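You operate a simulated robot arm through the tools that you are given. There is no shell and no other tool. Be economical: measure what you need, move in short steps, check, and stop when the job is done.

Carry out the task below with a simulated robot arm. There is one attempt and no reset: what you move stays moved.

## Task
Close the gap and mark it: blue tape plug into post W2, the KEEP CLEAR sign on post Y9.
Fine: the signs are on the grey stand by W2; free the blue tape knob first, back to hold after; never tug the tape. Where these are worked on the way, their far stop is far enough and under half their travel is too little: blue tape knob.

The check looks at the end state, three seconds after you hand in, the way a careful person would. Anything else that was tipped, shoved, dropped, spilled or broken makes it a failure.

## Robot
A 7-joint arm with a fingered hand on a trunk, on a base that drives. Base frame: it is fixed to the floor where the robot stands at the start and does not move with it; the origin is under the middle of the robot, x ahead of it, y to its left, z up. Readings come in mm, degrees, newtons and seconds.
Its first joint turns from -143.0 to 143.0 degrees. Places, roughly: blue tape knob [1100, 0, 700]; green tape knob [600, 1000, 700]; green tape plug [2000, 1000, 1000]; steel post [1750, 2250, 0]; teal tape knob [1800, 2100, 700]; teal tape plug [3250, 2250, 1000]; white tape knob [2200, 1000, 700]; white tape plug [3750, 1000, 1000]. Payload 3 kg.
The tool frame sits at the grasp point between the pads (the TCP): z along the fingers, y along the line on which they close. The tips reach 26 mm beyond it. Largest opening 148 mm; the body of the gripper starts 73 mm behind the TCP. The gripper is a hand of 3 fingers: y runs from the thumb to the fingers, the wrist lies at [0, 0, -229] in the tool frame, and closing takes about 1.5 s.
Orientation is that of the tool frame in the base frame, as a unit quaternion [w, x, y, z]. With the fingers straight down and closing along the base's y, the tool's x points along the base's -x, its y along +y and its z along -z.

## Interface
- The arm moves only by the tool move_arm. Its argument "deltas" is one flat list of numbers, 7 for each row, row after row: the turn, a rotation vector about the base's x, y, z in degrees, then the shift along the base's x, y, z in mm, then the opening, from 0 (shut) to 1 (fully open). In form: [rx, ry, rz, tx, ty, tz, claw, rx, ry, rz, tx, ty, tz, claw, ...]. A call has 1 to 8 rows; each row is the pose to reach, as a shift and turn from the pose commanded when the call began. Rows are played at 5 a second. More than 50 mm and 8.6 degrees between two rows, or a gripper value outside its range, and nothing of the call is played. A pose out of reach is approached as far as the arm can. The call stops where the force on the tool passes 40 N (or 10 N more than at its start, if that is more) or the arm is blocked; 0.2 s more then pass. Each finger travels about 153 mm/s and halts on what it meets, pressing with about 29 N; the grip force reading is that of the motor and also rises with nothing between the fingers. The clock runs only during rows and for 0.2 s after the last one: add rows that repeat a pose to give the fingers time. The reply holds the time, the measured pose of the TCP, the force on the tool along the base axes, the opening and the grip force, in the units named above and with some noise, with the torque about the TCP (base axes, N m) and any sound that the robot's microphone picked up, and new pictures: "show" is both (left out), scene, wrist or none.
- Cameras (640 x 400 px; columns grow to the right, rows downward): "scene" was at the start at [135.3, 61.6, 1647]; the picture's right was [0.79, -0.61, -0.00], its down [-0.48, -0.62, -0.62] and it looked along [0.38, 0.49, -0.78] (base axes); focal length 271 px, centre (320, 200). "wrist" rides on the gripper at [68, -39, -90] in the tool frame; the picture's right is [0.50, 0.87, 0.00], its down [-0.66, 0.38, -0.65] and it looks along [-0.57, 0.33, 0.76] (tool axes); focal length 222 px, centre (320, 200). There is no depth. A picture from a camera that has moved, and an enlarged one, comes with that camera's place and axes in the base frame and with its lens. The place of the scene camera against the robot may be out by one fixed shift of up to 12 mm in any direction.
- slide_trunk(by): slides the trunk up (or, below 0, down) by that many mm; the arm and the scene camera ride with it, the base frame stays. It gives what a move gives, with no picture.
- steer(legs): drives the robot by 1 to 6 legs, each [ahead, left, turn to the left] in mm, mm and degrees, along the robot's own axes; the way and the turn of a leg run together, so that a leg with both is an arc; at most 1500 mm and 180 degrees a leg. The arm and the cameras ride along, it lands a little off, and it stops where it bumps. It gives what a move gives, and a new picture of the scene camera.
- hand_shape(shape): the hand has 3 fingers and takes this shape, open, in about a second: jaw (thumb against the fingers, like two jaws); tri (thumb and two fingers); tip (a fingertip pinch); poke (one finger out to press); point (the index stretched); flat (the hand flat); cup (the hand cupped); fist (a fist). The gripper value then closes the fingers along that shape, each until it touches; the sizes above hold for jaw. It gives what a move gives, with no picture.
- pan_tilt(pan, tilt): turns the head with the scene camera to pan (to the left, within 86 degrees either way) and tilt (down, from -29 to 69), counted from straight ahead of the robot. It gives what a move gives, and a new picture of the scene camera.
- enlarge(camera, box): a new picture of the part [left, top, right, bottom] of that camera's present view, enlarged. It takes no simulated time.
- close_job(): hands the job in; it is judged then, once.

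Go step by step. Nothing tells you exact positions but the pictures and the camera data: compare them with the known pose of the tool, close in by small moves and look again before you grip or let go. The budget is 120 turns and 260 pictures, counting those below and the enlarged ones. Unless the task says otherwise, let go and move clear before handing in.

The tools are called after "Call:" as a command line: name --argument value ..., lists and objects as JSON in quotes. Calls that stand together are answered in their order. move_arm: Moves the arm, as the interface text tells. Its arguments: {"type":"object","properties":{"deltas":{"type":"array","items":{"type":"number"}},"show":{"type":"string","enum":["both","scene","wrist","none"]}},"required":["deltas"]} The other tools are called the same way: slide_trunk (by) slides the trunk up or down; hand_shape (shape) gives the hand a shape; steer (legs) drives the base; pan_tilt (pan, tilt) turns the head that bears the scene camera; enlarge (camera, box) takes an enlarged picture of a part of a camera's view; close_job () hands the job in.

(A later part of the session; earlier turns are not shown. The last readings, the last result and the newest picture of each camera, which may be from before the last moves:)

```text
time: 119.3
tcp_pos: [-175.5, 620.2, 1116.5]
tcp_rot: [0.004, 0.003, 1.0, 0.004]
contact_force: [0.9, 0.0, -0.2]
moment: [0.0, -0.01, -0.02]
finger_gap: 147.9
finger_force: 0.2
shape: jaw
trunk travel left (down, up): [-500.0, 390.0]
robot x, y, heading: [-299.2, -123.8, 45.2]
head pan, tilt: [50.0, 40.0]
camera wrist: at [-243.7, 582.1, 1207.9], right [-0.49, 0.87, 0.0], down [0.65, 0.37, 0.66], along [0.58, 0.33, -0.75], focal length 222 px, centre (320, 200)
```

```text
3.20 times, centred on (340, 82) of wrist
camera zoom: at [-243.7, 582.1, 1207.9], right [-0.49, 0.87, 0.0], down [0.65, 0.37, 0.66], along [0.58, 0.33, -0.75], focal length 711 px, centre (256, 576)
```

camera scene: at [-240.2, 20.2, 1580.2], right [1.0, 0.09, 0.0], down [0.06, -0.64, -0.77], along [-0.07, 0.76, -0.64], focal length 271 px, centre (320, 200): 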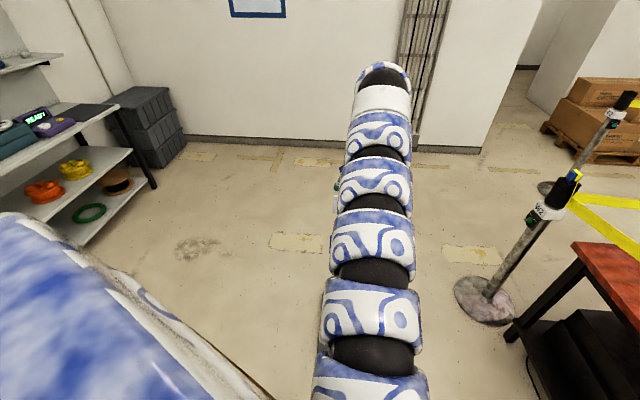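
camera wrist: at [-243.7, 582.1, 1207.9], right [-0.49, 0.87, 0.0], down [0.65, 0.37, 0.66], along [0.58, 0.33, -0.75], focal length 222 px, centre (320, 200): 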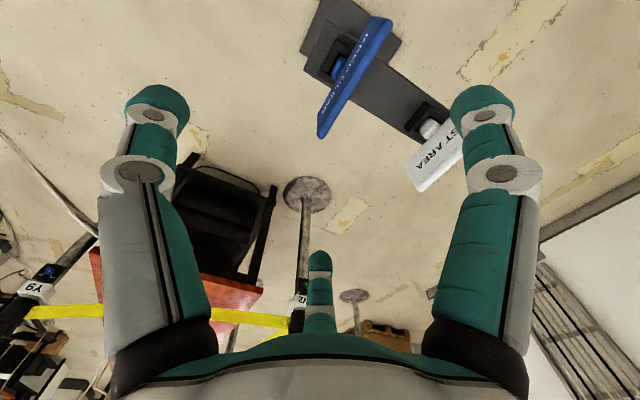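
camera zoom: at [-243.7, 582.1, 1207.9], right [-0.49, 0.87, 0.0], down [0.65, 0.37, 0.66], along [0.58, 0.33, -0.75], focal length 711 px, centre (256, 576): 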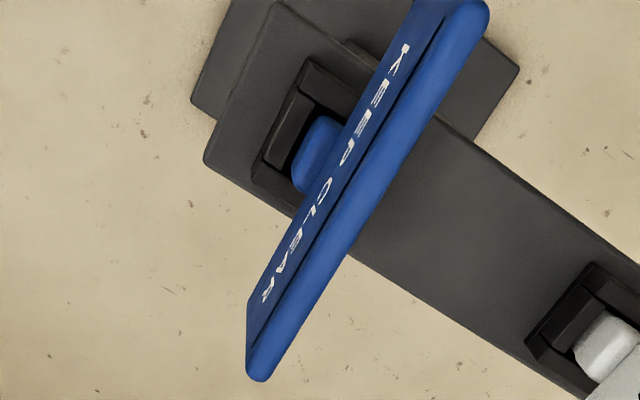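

The blue sign's plate runs along x, thickness along y, so the present hand yaw suits. Shift above it and lower for a closer look.

Call:
steer --legs '[[18, 39, 0]]'

Call:
slide_trunk --by -120

Call:
move_arm --deltas '[0, 0, 0, 0, 0, 0, 1]' --show "wrist"

Call:
enlarge --camera "wrist" --box '[220, 20, 420, 145]'

```text
time: 120.2
tcp_pos: [-188.4, 659.7, 1116.5]
tcp_rot: [0.004, 0.004, 1.0, 0.004]
contact_force: [-0.3, -0.9, 0.5]
moment: [-0.02, 0.02, 0.0]
finger_gap: 147.7
finger_force: 0.0
shape: jaw
trunk travel left (down, up): [-500.0, 390.0]
robot x, y, heading: [-311.0, -85.0, 45.2]
head pan, tilt: [50.0, 40.0]
camera scene: at [-254.1, 60.2, 1580.1], right [1.0, 0.09, 0.0], down [0.06, -0.64, -0.77], along [-0.07, 0.76, -0.64], focal length 271 px, centre (320, 200)
```

scene: 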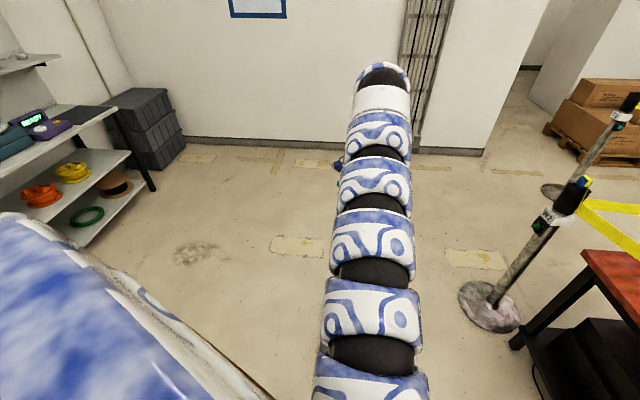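

```text
time: 121.7
tcp_pos: [-189.0, 660.0, 998.0]
tcp_rot: [0.004, 0.003, 1.0, 0.004]
contact_force: [0.3, 0.1, -0.1]
moment: [-0.02, 0.03, -0.01]
finger_gap: 147.8
finger_force: 0.0
shape: jaw
trunk travel left (down, up): [-380.0, 510.0]
robot x, y, heading: [-311.2, -81.8, 45.1]
head pan, tilt: [50.0, 40.0]
```

```text
time: 122.1
tcp_pos: [-188.7, 659.4, 997.8]
tcp_rot: [0.005, 0.004, 1.0, 0.004]
contact_force: [-0.3, -0.1, -0.5]
moment: [-0.02, 0.02, 0.02]
finger_gap: 147.8
finger_force: 0.0
shape: jaw
trunk travel left (down, up): [-380.0, 510.0]
robot x, y, heading: [-312.0, -81.1, 45.5]
head pan, tilt: [50.0, 40.0]
camera wrist: at [-257.1, 621.4, 1087.8], right [-0.49, 0.87, 0.0], down [0.65, 0.37, 0.66], along [0.57, 0.33, -0.75], focal length 222 px, centre (320, 200)
```

wrist: 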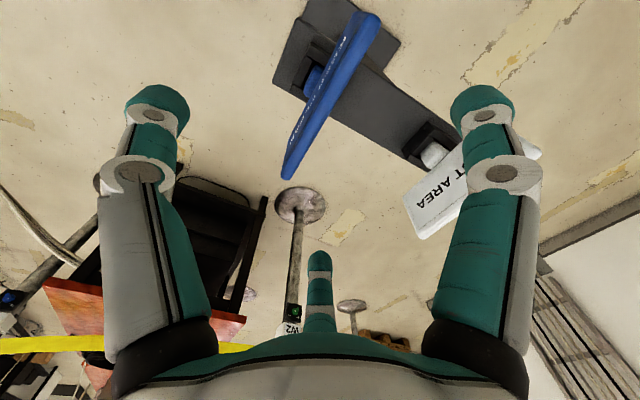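

```text
3.20 times, centred on (320, 82) of wrist
camera zoom: at [-257.1, 621.4, 1087.8], right [-0.49, 0.87, 0.0], down [0.65, 0.37, 0.66], along [0.57, 0.33, -0.75], focal length 711 px, centre (320, 576)
```

zoom: 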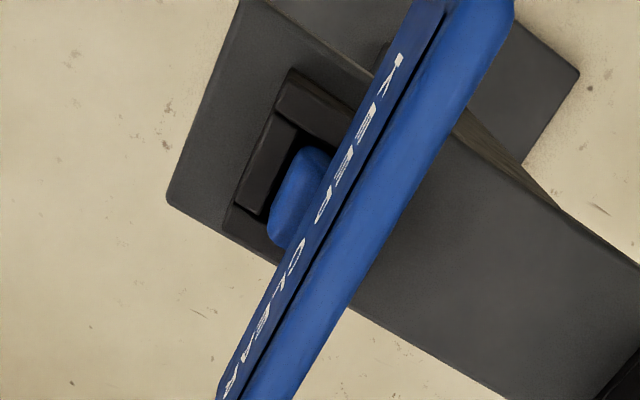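

Plate centre ≈(−183,662), top ≈845. Fine-tune and lower closer.

Call:
move_arm --deltas '[0, 0, 1, 3, 1, 0, 1, 0, 0, 2.5, 5, 2, 0, 1]' --show "none"

Call:
slide_trunk --by -95

Call:
move_arm --deltas '[0, 0, 0, 0, 0, 0, 1]' --show "wrist"

Call:
enlarge --camera "wrist" --box '[200, 60, 440, 210]'

```text
time: 122.7
tcp_pos: [-183.5, 660.2, 997.8]
tcp_rot: [0.004, -0.018, 1.0, 0.003]
contact_force: [-0.2, -0.1, -0.7]
moment: [0.01, 0.0, 0.02]
finger_gap: 148.0
finger_force: 0.1
shape: jaw
trunk travel left (down, up): [-380.0, 510.0]
robot x, y, heading: [-309.5, -85.6, 45.2]
head pan, tilt: [50.0, 40.0]
```

```text
time: 124.0
tcp_pos: [-183.8, 660.6, 902.7]
tcp_rot: [0.005, -0.018, 1.0, 0.003]
contact_force: [-0.2, -1.2, -0.9]
moment: [0.02, -0.01, 0.02]
finger_gap: 147.8
finger_force: 0.0
shape: jaw
trunk travel left (down, up): [-285.0, 605.0]
robot x, y, heading: [-310.5, -80.3, 44.8]
head pan, tilt: [50.0, 40.0]
```

```text
time: 124.4
tcp_pos: [-183.3, 660.0, 902.8]
tcp_rot: [0.004, -0.019, 1.0, 0.004]
contact_force: [0.3, 0.3, 0.1]
moment: [0.02, 0.0, -0.02]
finger_gap: 148.0
finger_force: 0.0
shape: jaw
trunk travel left (down, up): [-285.0, 605.0]
robot x, y, heading: [-311.2, -82.8, 45.0]
head pan, tilt: [50.0, 40.0]
camera wrist: at [-250.4, 619.7, 993.3], right [-0.53, 0.85, 0.0], down [0.64, 0.4, 0.66], along [0.56, 0.35, -0.75], focal length 222 px, centre (320, 200)
```

wrist: 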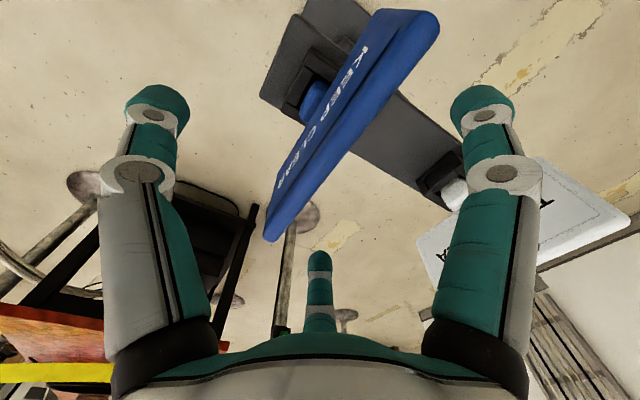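

```text
2.67 times, centred on (320, 135) of wrist
camera zoom: at [-250.4, 619.7, 993.3], right [-0.53, 0.85, 0.0], down [0.64, 0.4, 0.66], along [0.56, 0.35, -0.75], focal length 592 px, centre (320, 373)
```

zoom: 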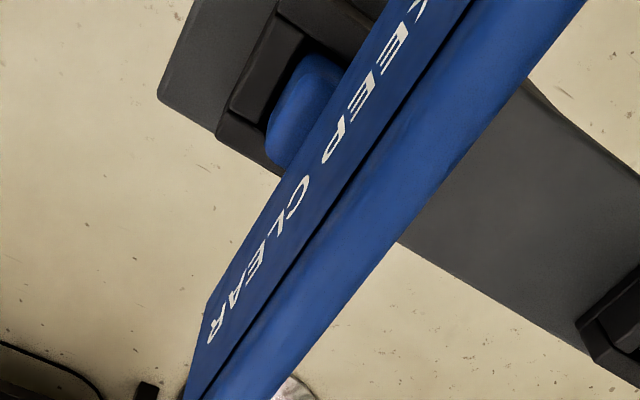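

Plate top ≈865, centre at tool offset y≈+4. I half-close the hand, shift 4 mm in y, and lower around the plate.

Call:
move_arm --deltas '[0, 0, 0.5, -1, 2, 0, 0.8, 0, 0, 1, -2, 4, 0, 0.6, 0, 0, 1, -2, 4, 0, 0.55, 0, 0, 1, -2, 4, 0, 0.55]' --show "none"

Call:
slide_trunk --by -30

Call:
move_arm --deltas '[0, 0, 0, 0, 0, 0, 0.55]' --show "wrist"

Call:
enlarge --camera "wrist" --box '[200, 60, 440, 210]'

```text
time: 125.4
tcp_pos: [-187.0, 663.1, 902.4]
tcp_rot: [0.004, -0.028, 1.0, 0.004]
contact_force: [0.7, -0.6, 0.7]
moment: [0.02, 0.03, -0.03]
finger_gap: 82.0
finger_force: 0.0
shape: jaw
trunk travel left (down, up): [-285.0, 605.0]
robot x, y, heading: [-309.1, -85.1, 45.2]
head pan, tilt: [50.0, 40.0]
```

```text
time: 126.1
tcp_pos: [-185.8, 663.6, 872.4]
tcp_rot: [0.004, -0.028, 1.0, 0.003]
contact_force: [0.3, 0.4, -0.4]
moment: [-0.05, 0.0, 0.0]
finger_gap: 82.1
finger_force: 0.0
shape: jaw
trunk travel left (down, up): [-255.0, 635.0]
robot x, y, heading: [-309.7, -84.6, 45.1]
head pan, tilt: [50.0, 40.0]
```

```text
time: 126.5
tcp_pos: [-186.8, 664.0, 872.2]
tcp_rot: [0.005, -0.027, 1.0, 0.004]
contact_force: [0.3, 0.1, -0.5]
moment: [-0.01, 0.01, 0.01]
finger_gap: 81.7
finger_force: 0.0
shape: jaw
trunk travel left (down, up): [-255.0, 635.0]
robot x, y, heading: [-312.0, -81.8, 45.3]
head pan, tilt: [50.0, 40.0]
camera wrist: at [-252.0, 622.3, 962.8], right [-0.55, 0.84, 0.0], down [0.63, 0.41, 0.66], along [0.55, 0.36, -0.75], focal length 222 px, centre (320, 200)
```

wrist: 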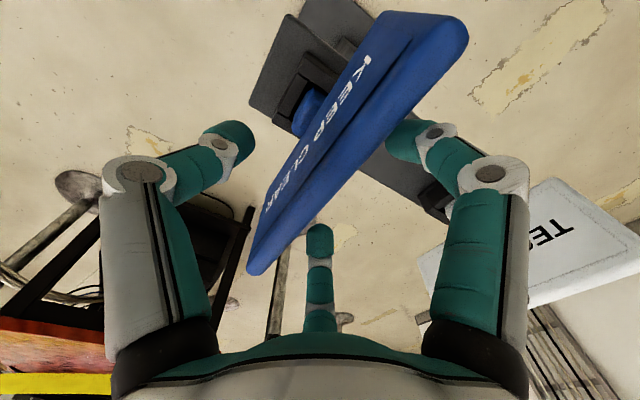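

```text
2.67 times, centred on (320, 135) of wrist
camera zoom: at [-252.0, 622.3, 962.8], right [-0.55, 0.84, 0.0], down [0.63, 0.41, 0.66], along [0.55, 0.36, -0.75], focal length 592 px, centre (320, 373)
```

zoom: 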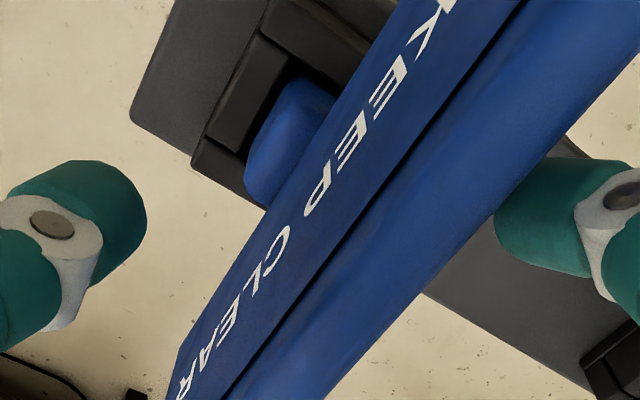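

Fingers straddle the plate. Small correction, lower to z≈840 and close.

Call:
move_arm --deltas '[0, 0, -1, 0, -1, -8, 0.55, 0, 0, -1, 0, -2, -16, 0.55, 0, 0, -1, 0, -2, -24, 0.55, 0, 0, -1, 0, -2, -32, 0.55]' --show "wrist"

Call:
enlarge --camera "wrist" --box '[160, 60, 480, 260]'

```text
time: 127.5
tcp_pos: [-186.5, 662.0, 842.0]
tcp_rot: [0.004, -0.018, 1.0, 0.004]
contact_force: [0.6, 0.0, -0.1]
moment: [0.03, -0.03, -0.01]
finger_gap: 82.0
finger_force: 0.1
shape: jaw
trunk travel left (down, up): [-255.0, 635.0]
robot x, y, heading: [-312.2, -82.1, 45.1]
head pan, tilt: [50.0, 40.0]
camera wrist: at [-253.3, 620.9, 931.4], right [-0.53, 0.85, 0.0], down [0.64, 0.4, 0.66], along [0.56, 0.35, -0.75], focal length 222 px, centre (320, 200)
```

wrist: 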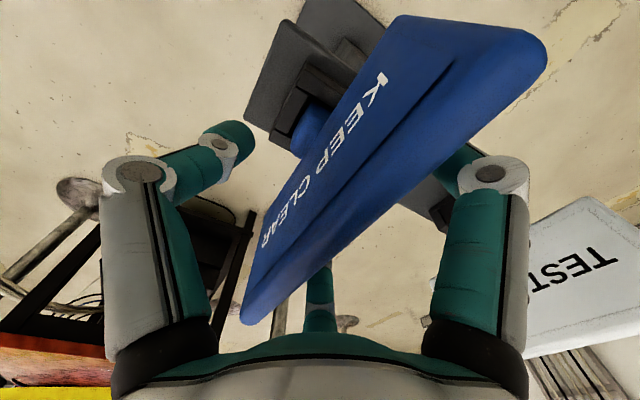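

```text
2.00 times, centred on (320, 160) of wrist
camera zoom: at [-253.3, 620.9, 931.4], right [-0.53, 0.85, 0.0], down [0.64, 0.4, 0.66], along [0.56, 0.35, -0.75], focal length 444 px, centre (320, 280)
```

zoom: 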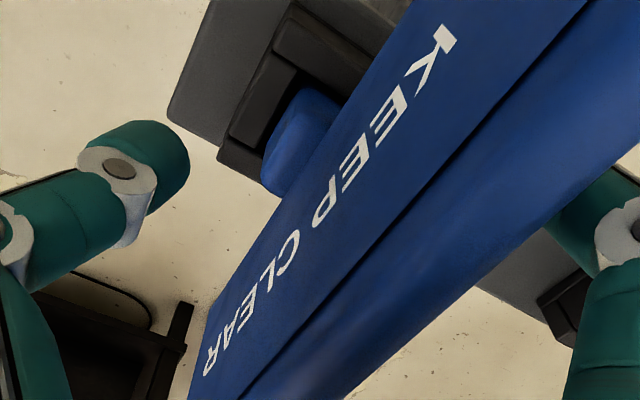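

Fingers behind, thumb in front. Closing.

Call:
move_arm --deltas '[0, 0, 0, 0, 0, 0, 0.4, 0, 0, 0, 0, 0, 0, 0.3, 0, 0, 0, 0, 0, 0, 0.2, 0, 0, 0, 0, 0, 0, 0.1, 0, 0, 0, 0, 0, 0, 0, 0, 0, 0, 0, 0, 0, 0, 0, 0, 0, 0, 0, 0, 0]' --show "wrist"

Call:
enlarge --camera "wrist" --box '[160, 60, 480, 260]'

```text
time: 129.1
tcp_pos: [-186.8, 662.0, 840.9]
tcp_rot: [0.004, -0.018, 1.0, 0.003]
contact_force: [-0.5, 0.1, -0.5]
moment: [0.01, -0.01, -0.02]
finger_gap: 14.1
finger_force: 29.6
shape: jaw
trunk travel left (down, up): [-255.0, 635.0]
robot x, y, heading: [-315.3, -85.2, 45.1]
head pan, tilt: [50.0, 40.0]
camera wrist: at [-253.3, 620.9, 931.4], right [-0.53, 0.85, 0.0], down [0.64, 0.4, 0.66], along [0.56, 0.35, -0.75], focal length 222 px, centre (320, 200)
```

wrist: 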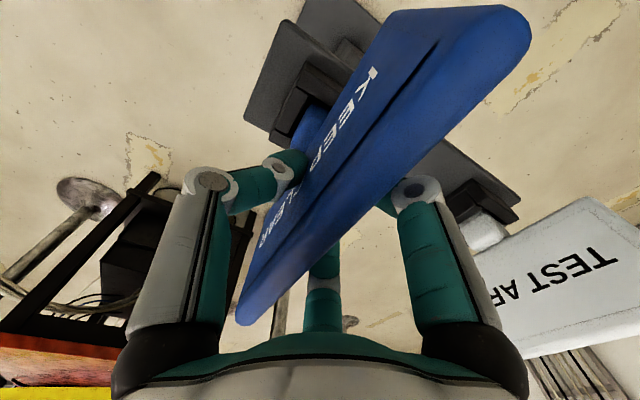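

```text
2.00 times, centred on (320, 160) of wrist
camera zoom: at [-253.3, 620.9, 931.4], right [-0.53, 0.85, 0.0], down [0.64, 0.4, 0.66], along [0.56, 0.35, -0.75], focal length 444 px, centre (320, 280)
```

zoom: 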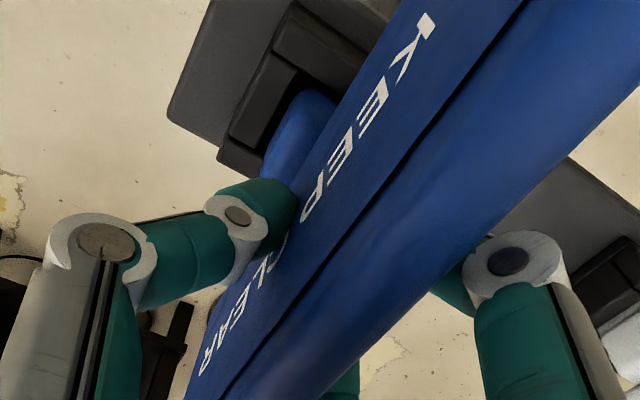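

Gripped (14 mm). Lift straight up carefully.

Call:
slide_trunk --by 20

Call:
move_arm --deltas '[0, 0, 0, 0, 0, 0, 0]' --show "wrist"

Call:
slide_trunk --by 60

Call:
move_arm --deltas '[0, 0, 0, 0, 0, 0, 0]' --show "wrist"

```text
time: 129.8
tcp_pos: [-187.1, 662.1, 861.2]
tcp_rot: [0.004, -0.017, 1.0, 0.003]
contact_force: [0.4, 0.6, -2.6]
moment: [0.05, -0.02, 0.02]
finger_gap: 14.3
finger_force: 29.0
shape: jaw
trunk travel left (down, up): [-275.0, 615.0]
robot x, y, heading: [-307.7, -84.8, 45.1]
head pan, tilt: [50.0, 40.0]
```

```text
time: 130.2
tcp_pos: [-187.0, 661.4, 860.7]
tcp_rot: [0.003, -0.018, 1.0, 0.003]
contact_force: [0.7, -1.4, -1.8]
moment: [0.02, -0.01, 0.01]
finger_gap: 14.2
finger_force: 28.6
shape: jaw
trunk travel left (down, up): [-275.0, 615.0]
robot x, y, heading: [-311.7, -80.5, 45.3]
head pan, tilt: [50.0, 40.0]
camera wrist: at [-253.3, 620.9, 951.4], right [-0.53, 0.85, 0.0], down [0.64, 0.4, 0.66], along [0.56, 0.35, -0.75], focal length 222 px, centre (320, 200)
```

wrist: 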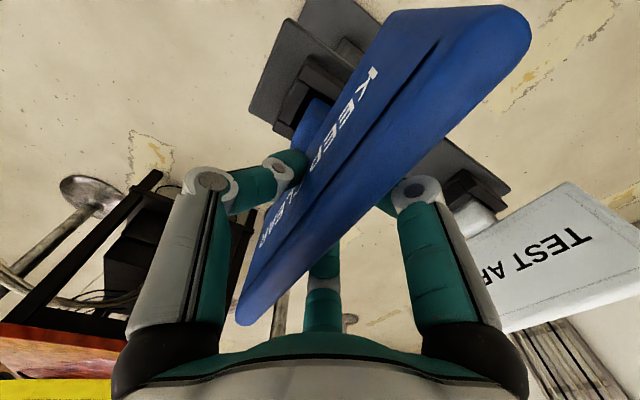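

```text
time: 131.2
tcp_pos: [-187.3, 662.0, 921.6]
tcp_rot: [0.005, -0.017, 1.0, 0.003]
contact_force: [-0.6, -0.7, -1.9]
moment: [0.01, 0.0, -0.01]
finger_gap: 14.0
finger_force: 28.9
shape: jaw
trunk travel left (down, up): [-335.0, 555.0]
robot x, y, heading: [-311.8, -81.3, 45.4]
head pan, tilt: [50.0, 40.0]
```

```text
time: 131.6
tcp_pos: [-187.4, 662.6, 920.9]
tcp_rot: [0.005, -0.018, 1.0, 0.004]
contact_force: [-0.1, 0.6, -1.8]
moment: [0.0, 0.02, -0.01]
finger_gap: 14.1
finger_force: 29.1
shape: jaw
trunk travel left (down, up): [-335.0, 555.0]
robot x, y, heading: [-316.0, -84.7, 45.2]
head pan, tilt: [50.0, 40.0]
camera wrist: at [-253.3, 621.0, 1011.4], right [-0.53, 0.85, 0.0], down [0.64, 0.4, 0.66], along [0.56, 0.35, -0.75], focal length 222 px, centre (320, 200)
```

wrist: 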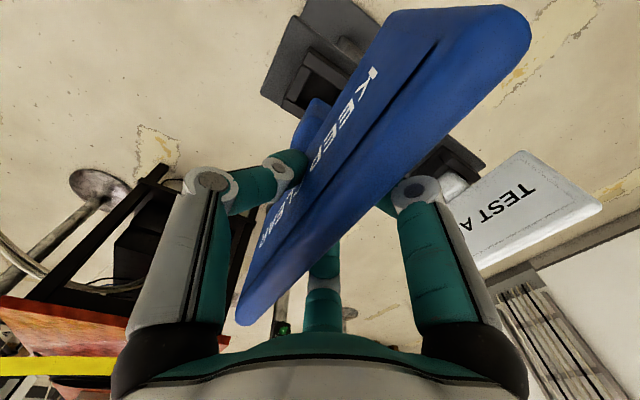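

The sign is free. I record how the stand's socket looks relative to the hand, to reproduce at Y9.

Call:
enlarge --camera "wrist" --box '[240, 10, 400, 110]'

Call:
slide_trunk --by 60

Call:
enlarge --camera "wrist" --box '[240, 10, 400, 110]'

```text
4.00 times, centred on (320, 60) of wrist
camera zoom: at [-253.3, 621.0, 1011.4], right [-0.53, 0.85, 0.0], down [0.64, 0.4, 0.66], along [0.56, 0.35, -0.75], focal length 888 px, centre (320, 760)
```

zoom: 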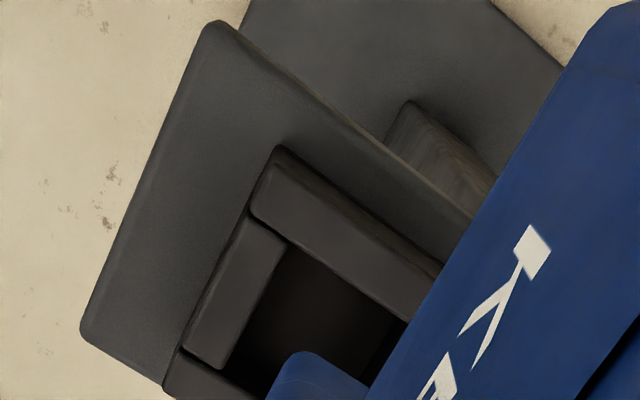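

```text
time: 132.6
tcp_pos: [-187.1, 661.7, 981.2]
tcp_rot: [0.004, -0.018, 1.0, 0.004]
contact_force: [-0.2, 0.7, -1.4]
moment: [0.01, -0.01, 0.01]
finger_gap: 14.3
finger_force: 29.1
shape: jaw
trunk travel left (down, up): [-395.0, 495.0]
robot x, y, heading: [-310.4, -84.4, 45.4]
head pan, tilt: [50.0, 40.0]
```

```text
4.00 times, centred on (320, 60) of wrist
camera zoom: at [-253.2, 621.1, 1071.3], right [-0.53, 0.85, 0.0], down [0.64, 0.4, 0.66], along [0.56, 0.35, -0.75], focal length 888 px, centre (320, 760)
```

zoom: 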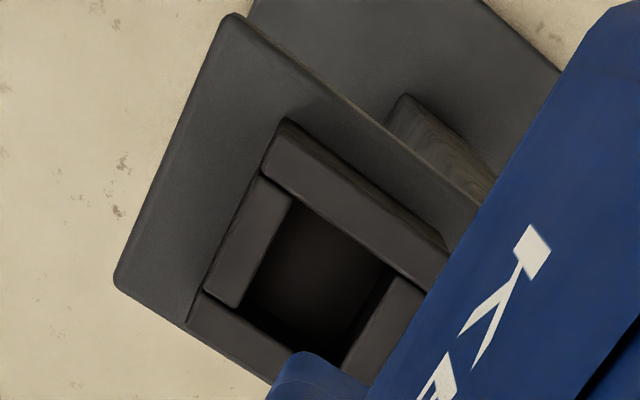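

Now raise, turn back to heading 0, restore the hand's yaw, and drive to Y9.

Call:
slide_trunk --by 170

Call:
steer --legs '[[0, 0, -45.3]]'

Call:
move_arm --deltas '[0, 0, 7.5, 0, 0, 0, 0, 0, 0, 15, 0, 0, 0, 0, 0, 0, 22.5, 0, 0, 0, 0, 0, 0, 30, 0, 0, 0, 0, 0, 0, 37.5, 0, 0, 0, 0, 0, 0, 45, 0, 0, 0, 0]' --show "none"

Call:
pan_tilt --pan 0 --tilt 40

```text
time: 134.5
tcp_pos: [-187.7, 662.4, 1151.2]
tcp_rot: [0.005, -0.019, 1.0, 0.003]
contact_force: [-0.9, 0.6, -1.4]
moment: [-0.02, 0.01, -0.02]
finger_gap: 14.1
finger_force: 29.5
shape: jaw
trunk travel left (down, up): [-565.0, 325.0]
robot x, y, heading: [-310.9, -83.5, 45.2]
head pan, tilt: [50.0, 40.0]
```

```text
time: 137.0
tcp_pos: [306.2, 354.3, 1150.2]
tcp_rot: [0.005, 0.367, 0.93, 0.001]
contact_force: [-0.1, -0.8, -2.0]
moment: [0.0, 0.01, 0.02]
finger_gap: 14.3
finger_force: 29.7
shape: jaw
trunk travel left (down, up): [-565.0, 325.0]
robot x, y, heading: [-311.7, -77.7, 0.1]
head pan, tilt: [50.0, 40.0]
camera scene: at [-167.7, -16.9, 1645.2], right [0.77, -0.64, 0.0], down [-0.41, -0.49, -0.77], along [0.49, 0.59, -0.64], focal length 271 px, centre (320, 200)
```

scene: 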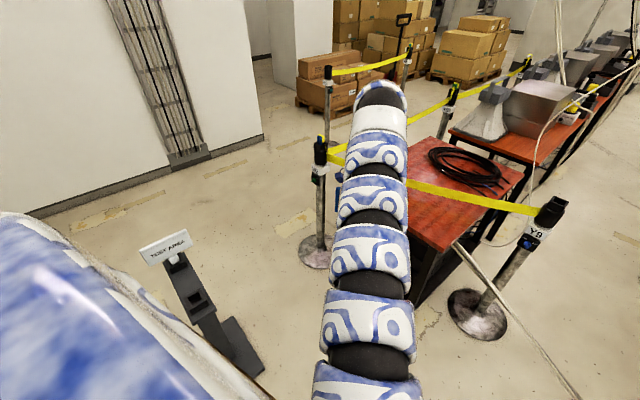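

```text
time: 138.4
tcp_pos: [304.7, 352.6, 1150.5]
tcp_rot: [0.004, -0.018, 1.0, 0.004]
contact_force: [0.1, -0.4, -1.8]
moment: [0.04, -0.03, -0.03]
finger_gap: 14.4
finger_force: 28.8
shape: jaw
trunk travel left (down, up): [-565.0, 325.0]
robot x, y, heading: [-311.7, -84.3, -0.0]
head pan, tilt: [50.0, 40.0]
```

```text
time: 139.6
tcp_pos: [305.9, 352.6, 1151.5]
tcp_rot: [0.004, -0.015, 1.0, 0.003]
contact_force: [0.3, 1.3, -1.3]
moment: [-0.02, 0.02, 0.03]
finger_gap: 14.0
finger_force: 28.8
shape: jaw
trunk travel left (down, up): [-565.0, 325.0]
robot x, y, heading: [-310.6, -85.8, -0.1]
head pan, tilt: [0.0, 40.0]
camera scene: at [-137.3, -81.8, 1645.2], right [0.0, -1.0, 0.0], down [-0.64, 0.0, -0.77], along [0.77, 0.0, -0.64], focal length 271 px, centre (320, 200)
```

scene: 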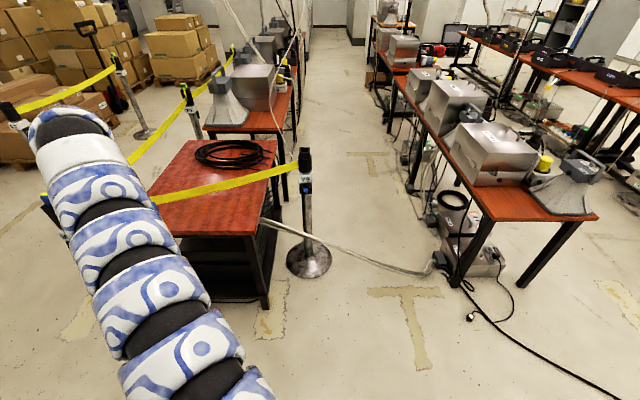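

Clear path. Drive to just short of Y9.

Call:
steer --legs '[[784, -345, 0]]'

Call:
slide_trunk --by -40

Call:
move_arm --deltas '[0, 0, 0, 0, 0, 0, 0]' --show "wrist"

Call:
enlarge --camera "wrist" --box '[240, 10, 400, 110]'

```text
time: 144.2
tcp_pos: [1098.0, 29.7, 1151.4]
tcp_rot: [0.004, -0.025, 1.0, 0.004]
contact_force: [0.2, -0.8, -1.7]
moment: [0.02, 0.02, 0.04]
finger_gap: 14.1
finger_force: 29.5
shape: jaw
trunk travel left (down, up): [-565.0, 325.0]
robot x, y, heading: [489.2, -418.8, 1.0]
head pan, tilt: [0.0, 40.0]
camera scene: at [663.1, -413.7, 1645.1], right [0.02, -1.0, 0.0], down [-0.64, -0.01, -0.77], along [0.77, 0.01, -0.64], focal length 271 px, centre (320, 200)
```

scene: 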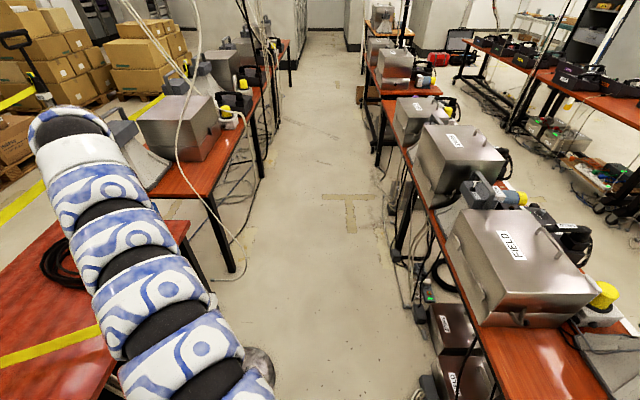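

```text
time: 145.0
tcp_pos: [1096.4, 29.8, 1111.4]
tcp_rot: [0.003, -0.025, 1.0, 0.004]
contact_force: [0.5, -1.2, -2.6]
moment: [0.02, 0.0, 0.02]
finger_gap: 14.0
finger_force: 28.8
shape: jaw
trunk travel left (down, up): [-525.0, 365.0]
robot x, y, heading: [484.9, -417.8, 1.2]
head pan, tilt: [0.0, 40.0]
```

```text
time: 145.4
tcp_pos: [1096.9, 29.3, 1110.7]
tcp_rot: [0.004, -0.025, 1.0, 0.003]
contact_force: [-0.1, -0.5, -2.0]
moment: [0.03, -0.01, -0.01]
finger_gap: 14.2
finger_force: 28.6
shape: jaw
trunk travel left (down, up): [-525.0, 365.0]
robot x, y, heading: [486.6, -420.6, 1.0]
head pan, tilt: [0.0, 40.0]
camera wrist: at [1031.5, -11.9, 1201.1], right [-0.54, 0.84, 0.0], down [0.63, 0.41, 0.66], along [0.55, 0.36, -0.75], focal length 222 px, centre (320, 200)
```

wrist: 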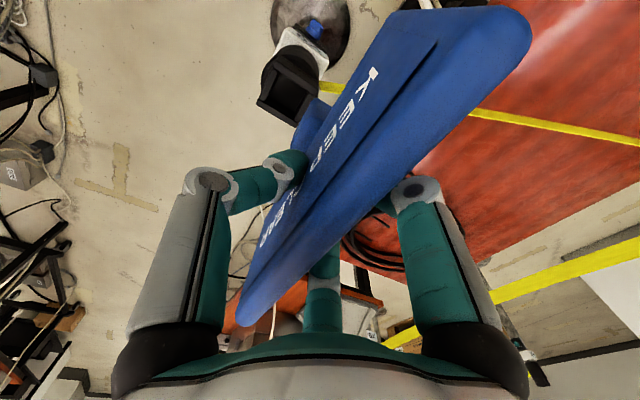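

```text
4.00 times, centred on (320, 60) of wrist
camera zoom: at [1031.5, -11.9, 1201.1], right [-0.54, 0.84, 0.0], down [0.63, 0.41, 0.66], along [0.55, 0.36, -0.75], focal length 888 px, centre (320, 760)
```

zoom: 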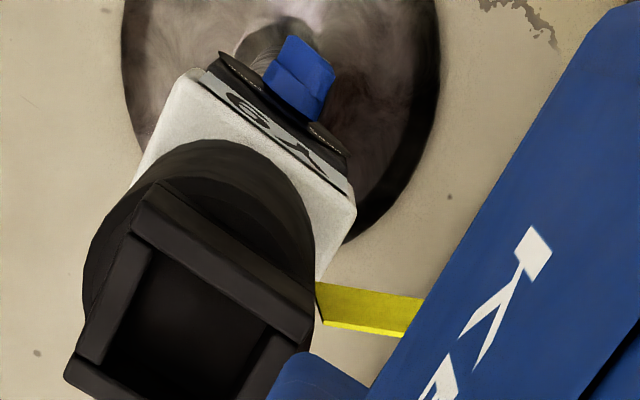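

Y9's empty socket is in view. I need about +41 mm in x, −26 mm in y and −0.9° yaw; the base can do it.

Call:
steer --legs '[[33, -16, -0.9]]'

Call:
slide_trunk --by -75

Call:
move_arm --deltas '[0, 0, 0, 0, 0, 0, 0]' --show "wrist"

Call:
enlarge --camera "wrist" --box '[240, 10, 400, 110]'

```text
time: 146.3
tcp_pos: [1138.5, 3.4, 1110.8]
tcp_rot: [0.004, -0.018, 1.0, 0.003]
contact_force: [-0.3, -1.2, -1.7]
moment: [0.0, 0.02, 0.01]
finger_gap: 14.3
finger_force: 29.0
shape: jaw
trunk travel left (down, up): [-525.0, 365.0]
robot x, y, heading: [522.7, -435.0, 0.0]
head pan, tilt: [0.0, 40.0]
camera scene: at [697.0, -432.2, 1605.0], right [0.0, -1.0, 0.0], down [-0.64, 0.0, -0.77], along [0.77, 0.0, -0.64], focal length 271 px, centre (320, 200)
```

scene: 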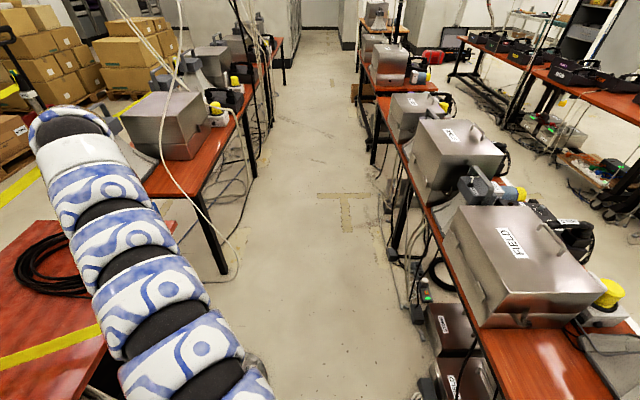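

```text
time: 147.4
tcp_pos: [1138.3, 3.7, 1035.6]
tcp_rot: [0.005, -0.018, 1.0, 0.003]
contact_force: [-0.8, -0.5, 2.6]
moment: [-0.02, 0.03, 0.02]
finger_gap: 14.3
finger_force: 29.2
shape: jaw
trunk travel left (down, up): [-450.0, 440.0]
robot x, y, heading: [520.9, -434.0, 0.1]
head pan, tilt: [0.0, 40.0]
```

```text
time: 147.8
tcp_pos: [1138.3, 3.4, 1035.9]
tcp_rot: [0.005, -0.017, 1.0, 0.003]
contact_force: [0.2, -0.1, 2.3]
moment: [0.01, -0.03, 0.05]
finger_gap: 14.1
finger_force: 29.4
shape: jaw
trunk travel left (down, up): [-450.0, 440.0]
robot x, y, heading: [520.5, -432.5, -0.2]
head pan, tilt: [0.0, 40.0]
camera wrist: at [1071.2, -36.5, 1126.2], right [-0.53, 0.85, 0.0], down [0.64, 0.4, 0.66], along [0.56, 0.35, -0.75], focal length 222 px, centre (320, 200)
```

wrist: 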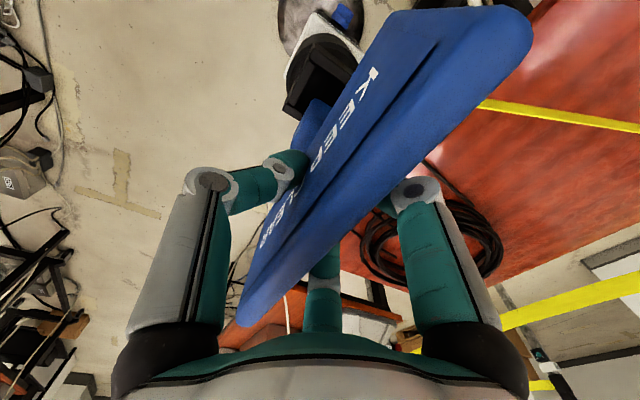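

```text
4.00 times, centred on (320, 60) of wrist
camera zoom: at [1071.2, -36.5, 1126.2], right [-0.53, 0.85, 0.0], down [0.64, 0.4, 0.66], along [0.56, 0.35, -0.75], focal length 888 px, centre (320, 760)
```

zoom: 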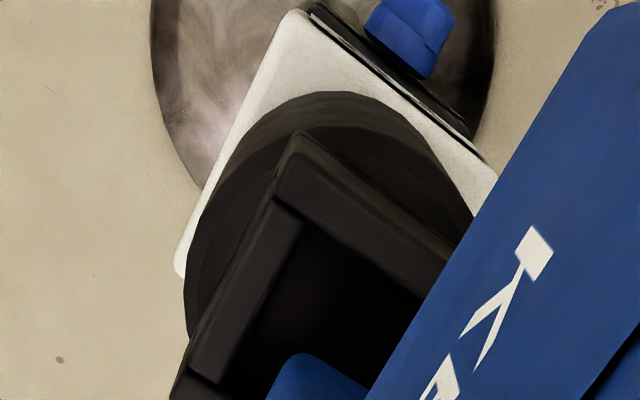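

The foot just touched the rim (+4 N). Comparing with the stand view, the hand should go about −5 mm in x and +2 mm in y. Raise a little, correct, look again.

Call:
move_arm --deltas '[0, 0, 0, 0, 0, 8, 0, 0, 0, 0, 0, 0, 15, 0, 0, 0, 0, -2.5, 1, 15, 0, 0, 0, 0, -5, 2, 15, 0, 0, 0, 0, -5, 2, 15, 0]' --show "wrist"

Call:
enlarge --camera "wrist" --box '[240, 10, 400, 110]'

```text
time: 149.0
tcp_pos: [1132.5, 6.6, 1050.3]
tcp_rot: [0.004, -0.017, 1.0, 0.004]
contact_force: [0.6, 0.4, -1.1]
moment: [0.02, -0.01, 0.03]
finger_gap: 14.2
finger_force: 28.8
shape: jaw
trunk travel left (down, up): [-450.0, 440.0]
robot x, y, heading: [521.3, -434.8, -0.3]
head pan, tilt: [0.0, 40.0]
camera wrist: at [1066.3, -34.3, 1141.4], right [-0.53, 0.85, 0.0], down [0.64, 0.4, 0.66], along [0.56, 0.35, -0.75], focal length 222 px, centre (320, 200)
```

wrist: 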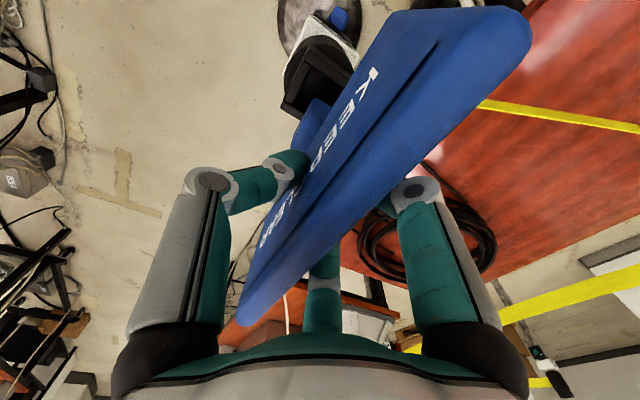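

```text
4.00 times, centred on (320, 60) of wrist
camera zoom: at [1066.3, -34.3, 1141.4], right [-0.53, 0.85, 0.0], down [0.64, 0.4, 0.66], along [0.56, 0.35, -0.75], focal length 888 px, centre (320, 760)
```

zoom: 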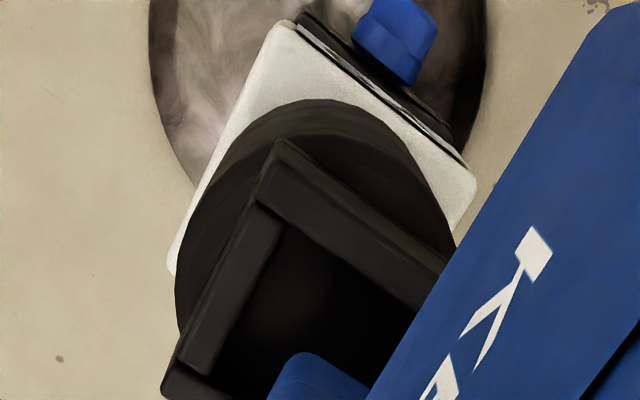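

Now it matches the stand view within ~1 mm. Lower with guarded steps.

Call:
move_arm --deltas '[0, 0, 0, -1, 0, -8, 0, 0, 0, 0, -1, 0, -16, 0, 0, 0, 0, -1, 0, -24, 0, 0, 0, 0, -1, 0, -30, 0]' --show "wrist"

Call:
enlarge --camera "wrist" --box '[240, 10, 400, 110]'

```text
time: 149.9
tcp_pos: [1129.0, 8.8, 1032.3]
tcp_rot: [0.007, -0.019, 1.0, 0.009]
contact_force: [-3.3, -1.5, 31.3]
moment: [-0.22, 0.03, -0.01]
finger_gap: 15.7
finger_force: 29.3
shape: jaw
trunk travel left (down, up): [-450.0, 440.0]
robot x, y, heading: [520.6, -434.0, 0.3]
head pan, tilt: [0.0, 40.0]
stopped in row 4: the force on the tool passed its limit at 46 N (the readings are from after the stop); the commanded pose is now the measured one
camera wrist: at [1062.6, -32.8, 1121.4], right [-0.53, 0.85, 0.01], down [0.63, 0.39, 0.67], along [0.56, 0.36, -0.74], focal length 222 px, centre (320, 200)
```

wrist: 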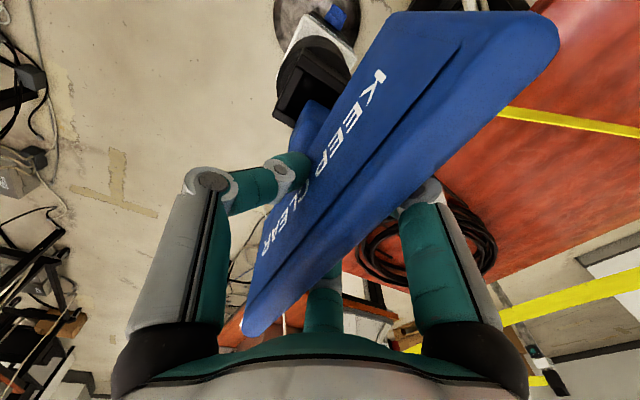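

```text
4.00 times, centred on (320, 60) of wrist
camera zoom: at [1062.6, -32.8, 1121.4], right [-0.53, 0.85, 0.01], down [0.63, 0.39, 0.67], along [0.56, 0.36, -0.74], focal length 888 px, centre (320, 760)
```

zoom: 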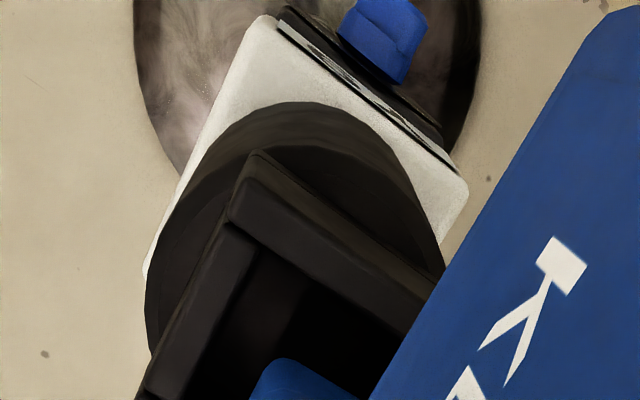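

It met the rim at z≈1033 and stopped; the sign may have shifted a bit in the grip. Raise and inspect.

Call:
move_arm --deltas '[0, 0, 0, 0, 0, 8, 0, 0, 0, 0, 0, 0, 16, 0, 0, 0, 0, 0, 0, 24, 0, 0, 0, 0, 0, 0, 32, 0]' --show "wrist"

Call:
pan_tilt --pan 52 --tilt 30

Call:
enlarge --camera "wrist" --box '[240, 10, 400, 110]'

```text
time: 150.9
tcp_pos: [1131.6, 10.1, 1060.1]
tcp_rot: [0.005, -0.019, 1.0, 0.005]
contact_force: [1.0, -0.3, -1.6]
moment: [0.01, 0.02, 0.02]
finger_gap: 14.7
finger_force: 28.8
shape: jaw
trunk travel left (down, up): [-450.0, 440.0]
robot x, y, heading: [521.9, -436.1, 0.3]
head pan, tilt: [0.0, 40.0]
camera wrist: at [1065.2, -31.5, 1149.2], right [-0.53, 0.85, 0.0], down [0.63, 0.4, 0.66], along [0.56, 0.36, -0.75], focal length 222 px, centre (320, 200)
```

wrist: 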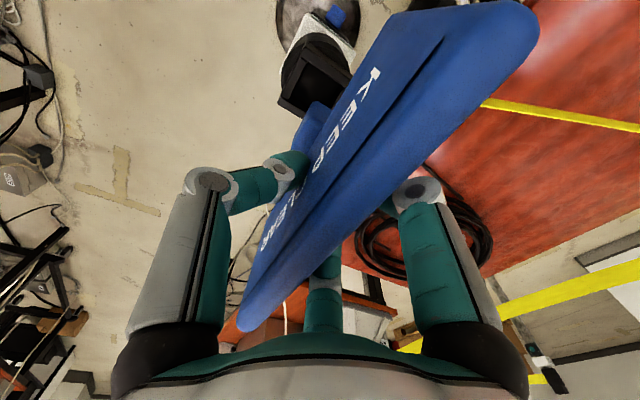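

```text
time: 152.1
tcp_pos: [1131.3, 10.8, 1059.8]
tcp_rot: [0.005, -0.019, 1.0, 0.007]
contact_force: [0.2, 0.4, -0.4]
moment: [0.02, 0.01, -0.02]
finger_gap: 14.6
finger_force: 29.3
shape: jaw
trunk travel left (down, up): [-450.0, 440.0]
robot x, y, heading: [526.0, -435.7, 0.2]
head pan, tilt: [52.0, 30.0]
camera scene: at [666.5, -360.5, 1545.5], right [0.79, -0.61, 0.0], down [-0.31, -0.39, -0.87], along [0.53, 0.68, -0.5], focal length 271 px, centre (320, 200)
```

scene: 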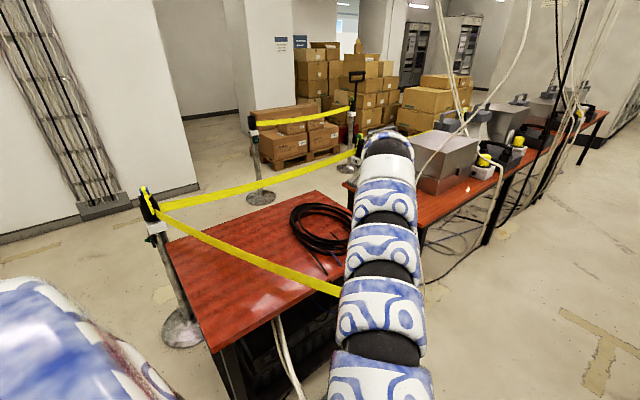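

```text
4.00 times, centred on (320, 60) of wrist
camera zoom: at [1065.2, -31.6, 1149.6], right [-0.53, 0.85, 0.0], down [0.63, 0.39, 0.67], along [0.56, 0.36, -0.75], focal length 888 px, centre (320, 760)
```

zoom: 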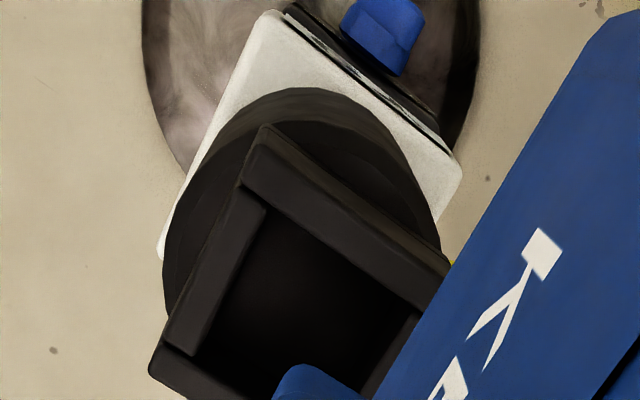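

The post's socket is smaller than the stand's outside (same opening), which misled my match. Recomputed with the openings: the hand must go about −10 mm in x and −9 mm in y.

Call:
move_arm --deltas '[0, 0, 0, -5, -4, 0, 0, 0, 0, 0, -10, -9, 0, 0, 0, 0, 0, -10, -9, 0, 0]' --show "wrist"

Call:
enlarge --camera "wrist" --box '[240, 30, 400, 130]'

```text
time: 152.9
tcp_pos: [1120.8, 0.1, 1059.8]
tcp_rot: [0.004, -0.019, 1.0, 0.006]
contact_force: [-0.2, 0.3, -1.6]
moment: [-0.02, 0.0, -0.02]
finger_gap: 14.5
finger_force: 29.1
shape: jaw
trunk travel left (down, up): [-450.0, 440.0]
robot x, y, heading: [523.8, -438.5, 0.1]
head pan, tilt: [52.0, 30.0]
camera wrist: at [1053.7, -41.0, 1150.3], right [-0.53, 0.85, 0.0], down [0.63, 0.39, 0.67], along [0.56, 0.36, -0.75], focal length 222 px, centre (320, 200)
```

wrist: 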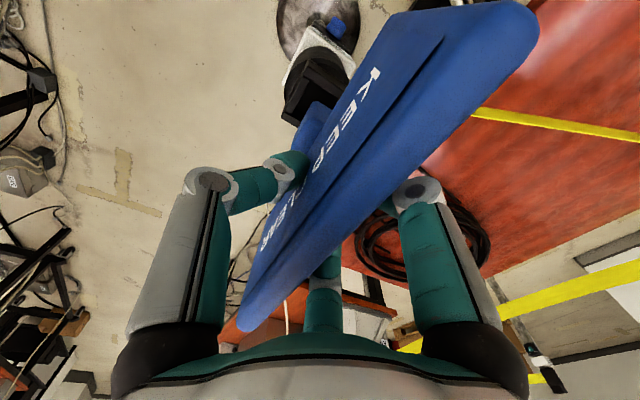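

```text
4.00 times, centred on (320, 80) of wrist
camera zoom: at [1053.7, -41.0, 1150.3], right [-0.53, 0.85, 0.0], down [0.63, 0.39, 0.67], along [0.56, 0.36, -0.75], focal length 888 px, centre (320, 680)
```

zoom: 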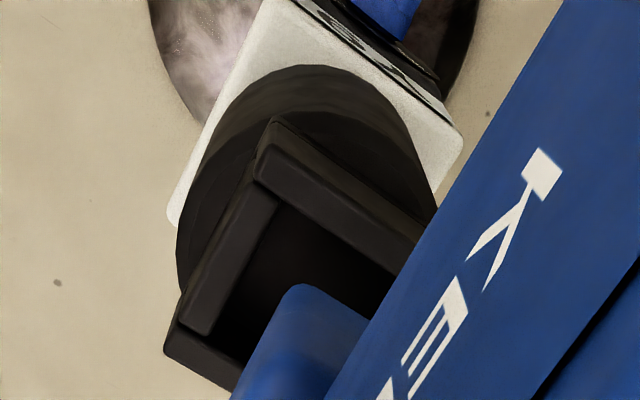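

I need to see exactly where the foot's lower end is; zooming more on it.

Call:
enlarge --camera "wrist" --box '[272, 75, 352, 125]'

Call:
enlarge --camera "wrist" --box '[240, 80, 400, 180]'

```text
8.00 times, centred on (312, 100) of wrist
camera zoom: at [1053.7, -41.0, 1150.3], right [-0.53, 0.85, 0.0], down [0.63, 0.39, 0.67], along [0.56, 0.36, -0.75], focal length 1777 px, centre (384, 1000)
```

zoom: 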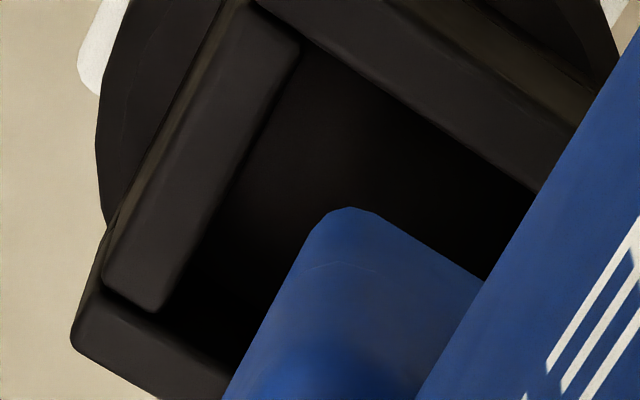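

```text
4.00 times, centred on (320, 130) of wrist
camera zoom: at [1053.7, -41.0, 1150.3], right [-0.53, 0.85, 0.0], down [0.63, 0.39, 0.67], along [0.56, 0.36, -0.75], focal length 888 px, centre (320, 480)
```

zoom: 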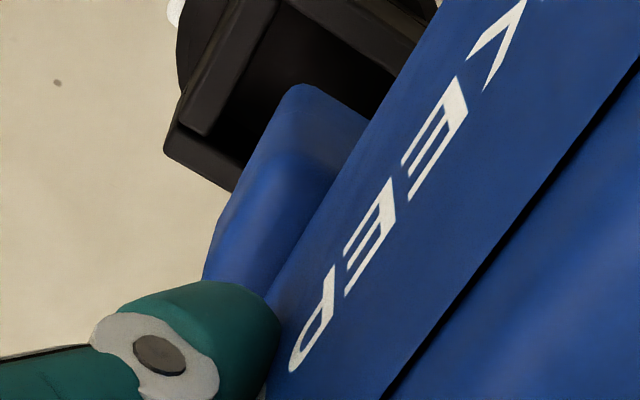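

Working it through: the inner openings are the true match. I raise to the height where the opening appears the same size as above the stand, and compare there.

Call:
move_arm --deltas '[0, 0, 0, 1, -1, 12, 0, 0, 0, 0, 2, -2.5, 24, 0, 0, 0, 0, 2, -2.5, 34, 0, 0, 0, 0, 2, -2.5, 34, 0]' --show "wrist"

Call:
enlarge --camera "wrist" --box '[240, 10, 400, 110]'

```text
time: 153.9
tcp_pos: [1120.8, -3.0, 1092.9]
tcp_rot: [0.006, -0.018, 1.0, 0.007]
contact_force: [0.0, -0.5, -0.4]
moment: [-0.03, 0.0, 0.02]
finger_gap: 14.4
finger_force: 28.8
shape: jaw
trunk travel left (down, up): [-450.0, 440.0]
robot x, y, heading: [524.9, -430.8, 0.0]
head pan, tilt: [52.0, 30.0]
camera wrist: at [1054.3, -44.2, 1182.7], right [-0.53, 0.85, 0.0], down [0.63, 0.39, 0.67], along [0.56, 0.36, -0.75], focal length 222 px, centre (320, 200)
```

wrist: 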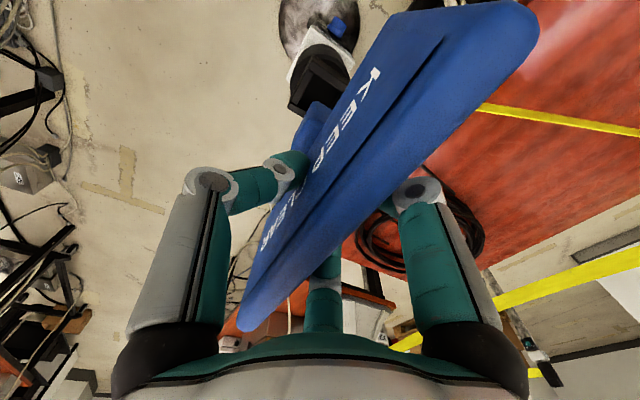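

```text
4.00 times, centred on (320, 60) of wrist
camera zoom: at [1054.3, -44.2, 1182.7], right [-0.53, 0.85, 0.0], down [0.63, 0.39, 0.67], along [0.56, 0.36, -0.75], focal length 888 px, centre (320, 760)
```

zoom: 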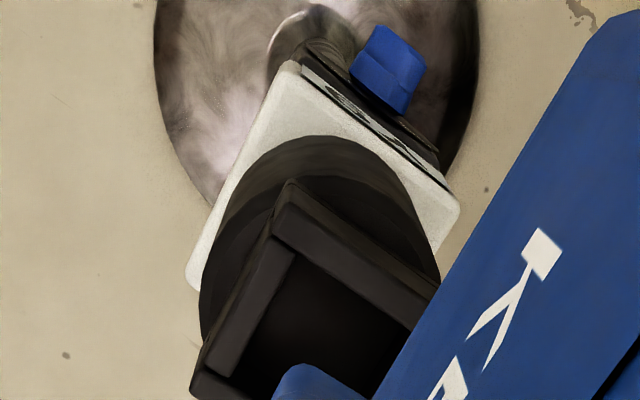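

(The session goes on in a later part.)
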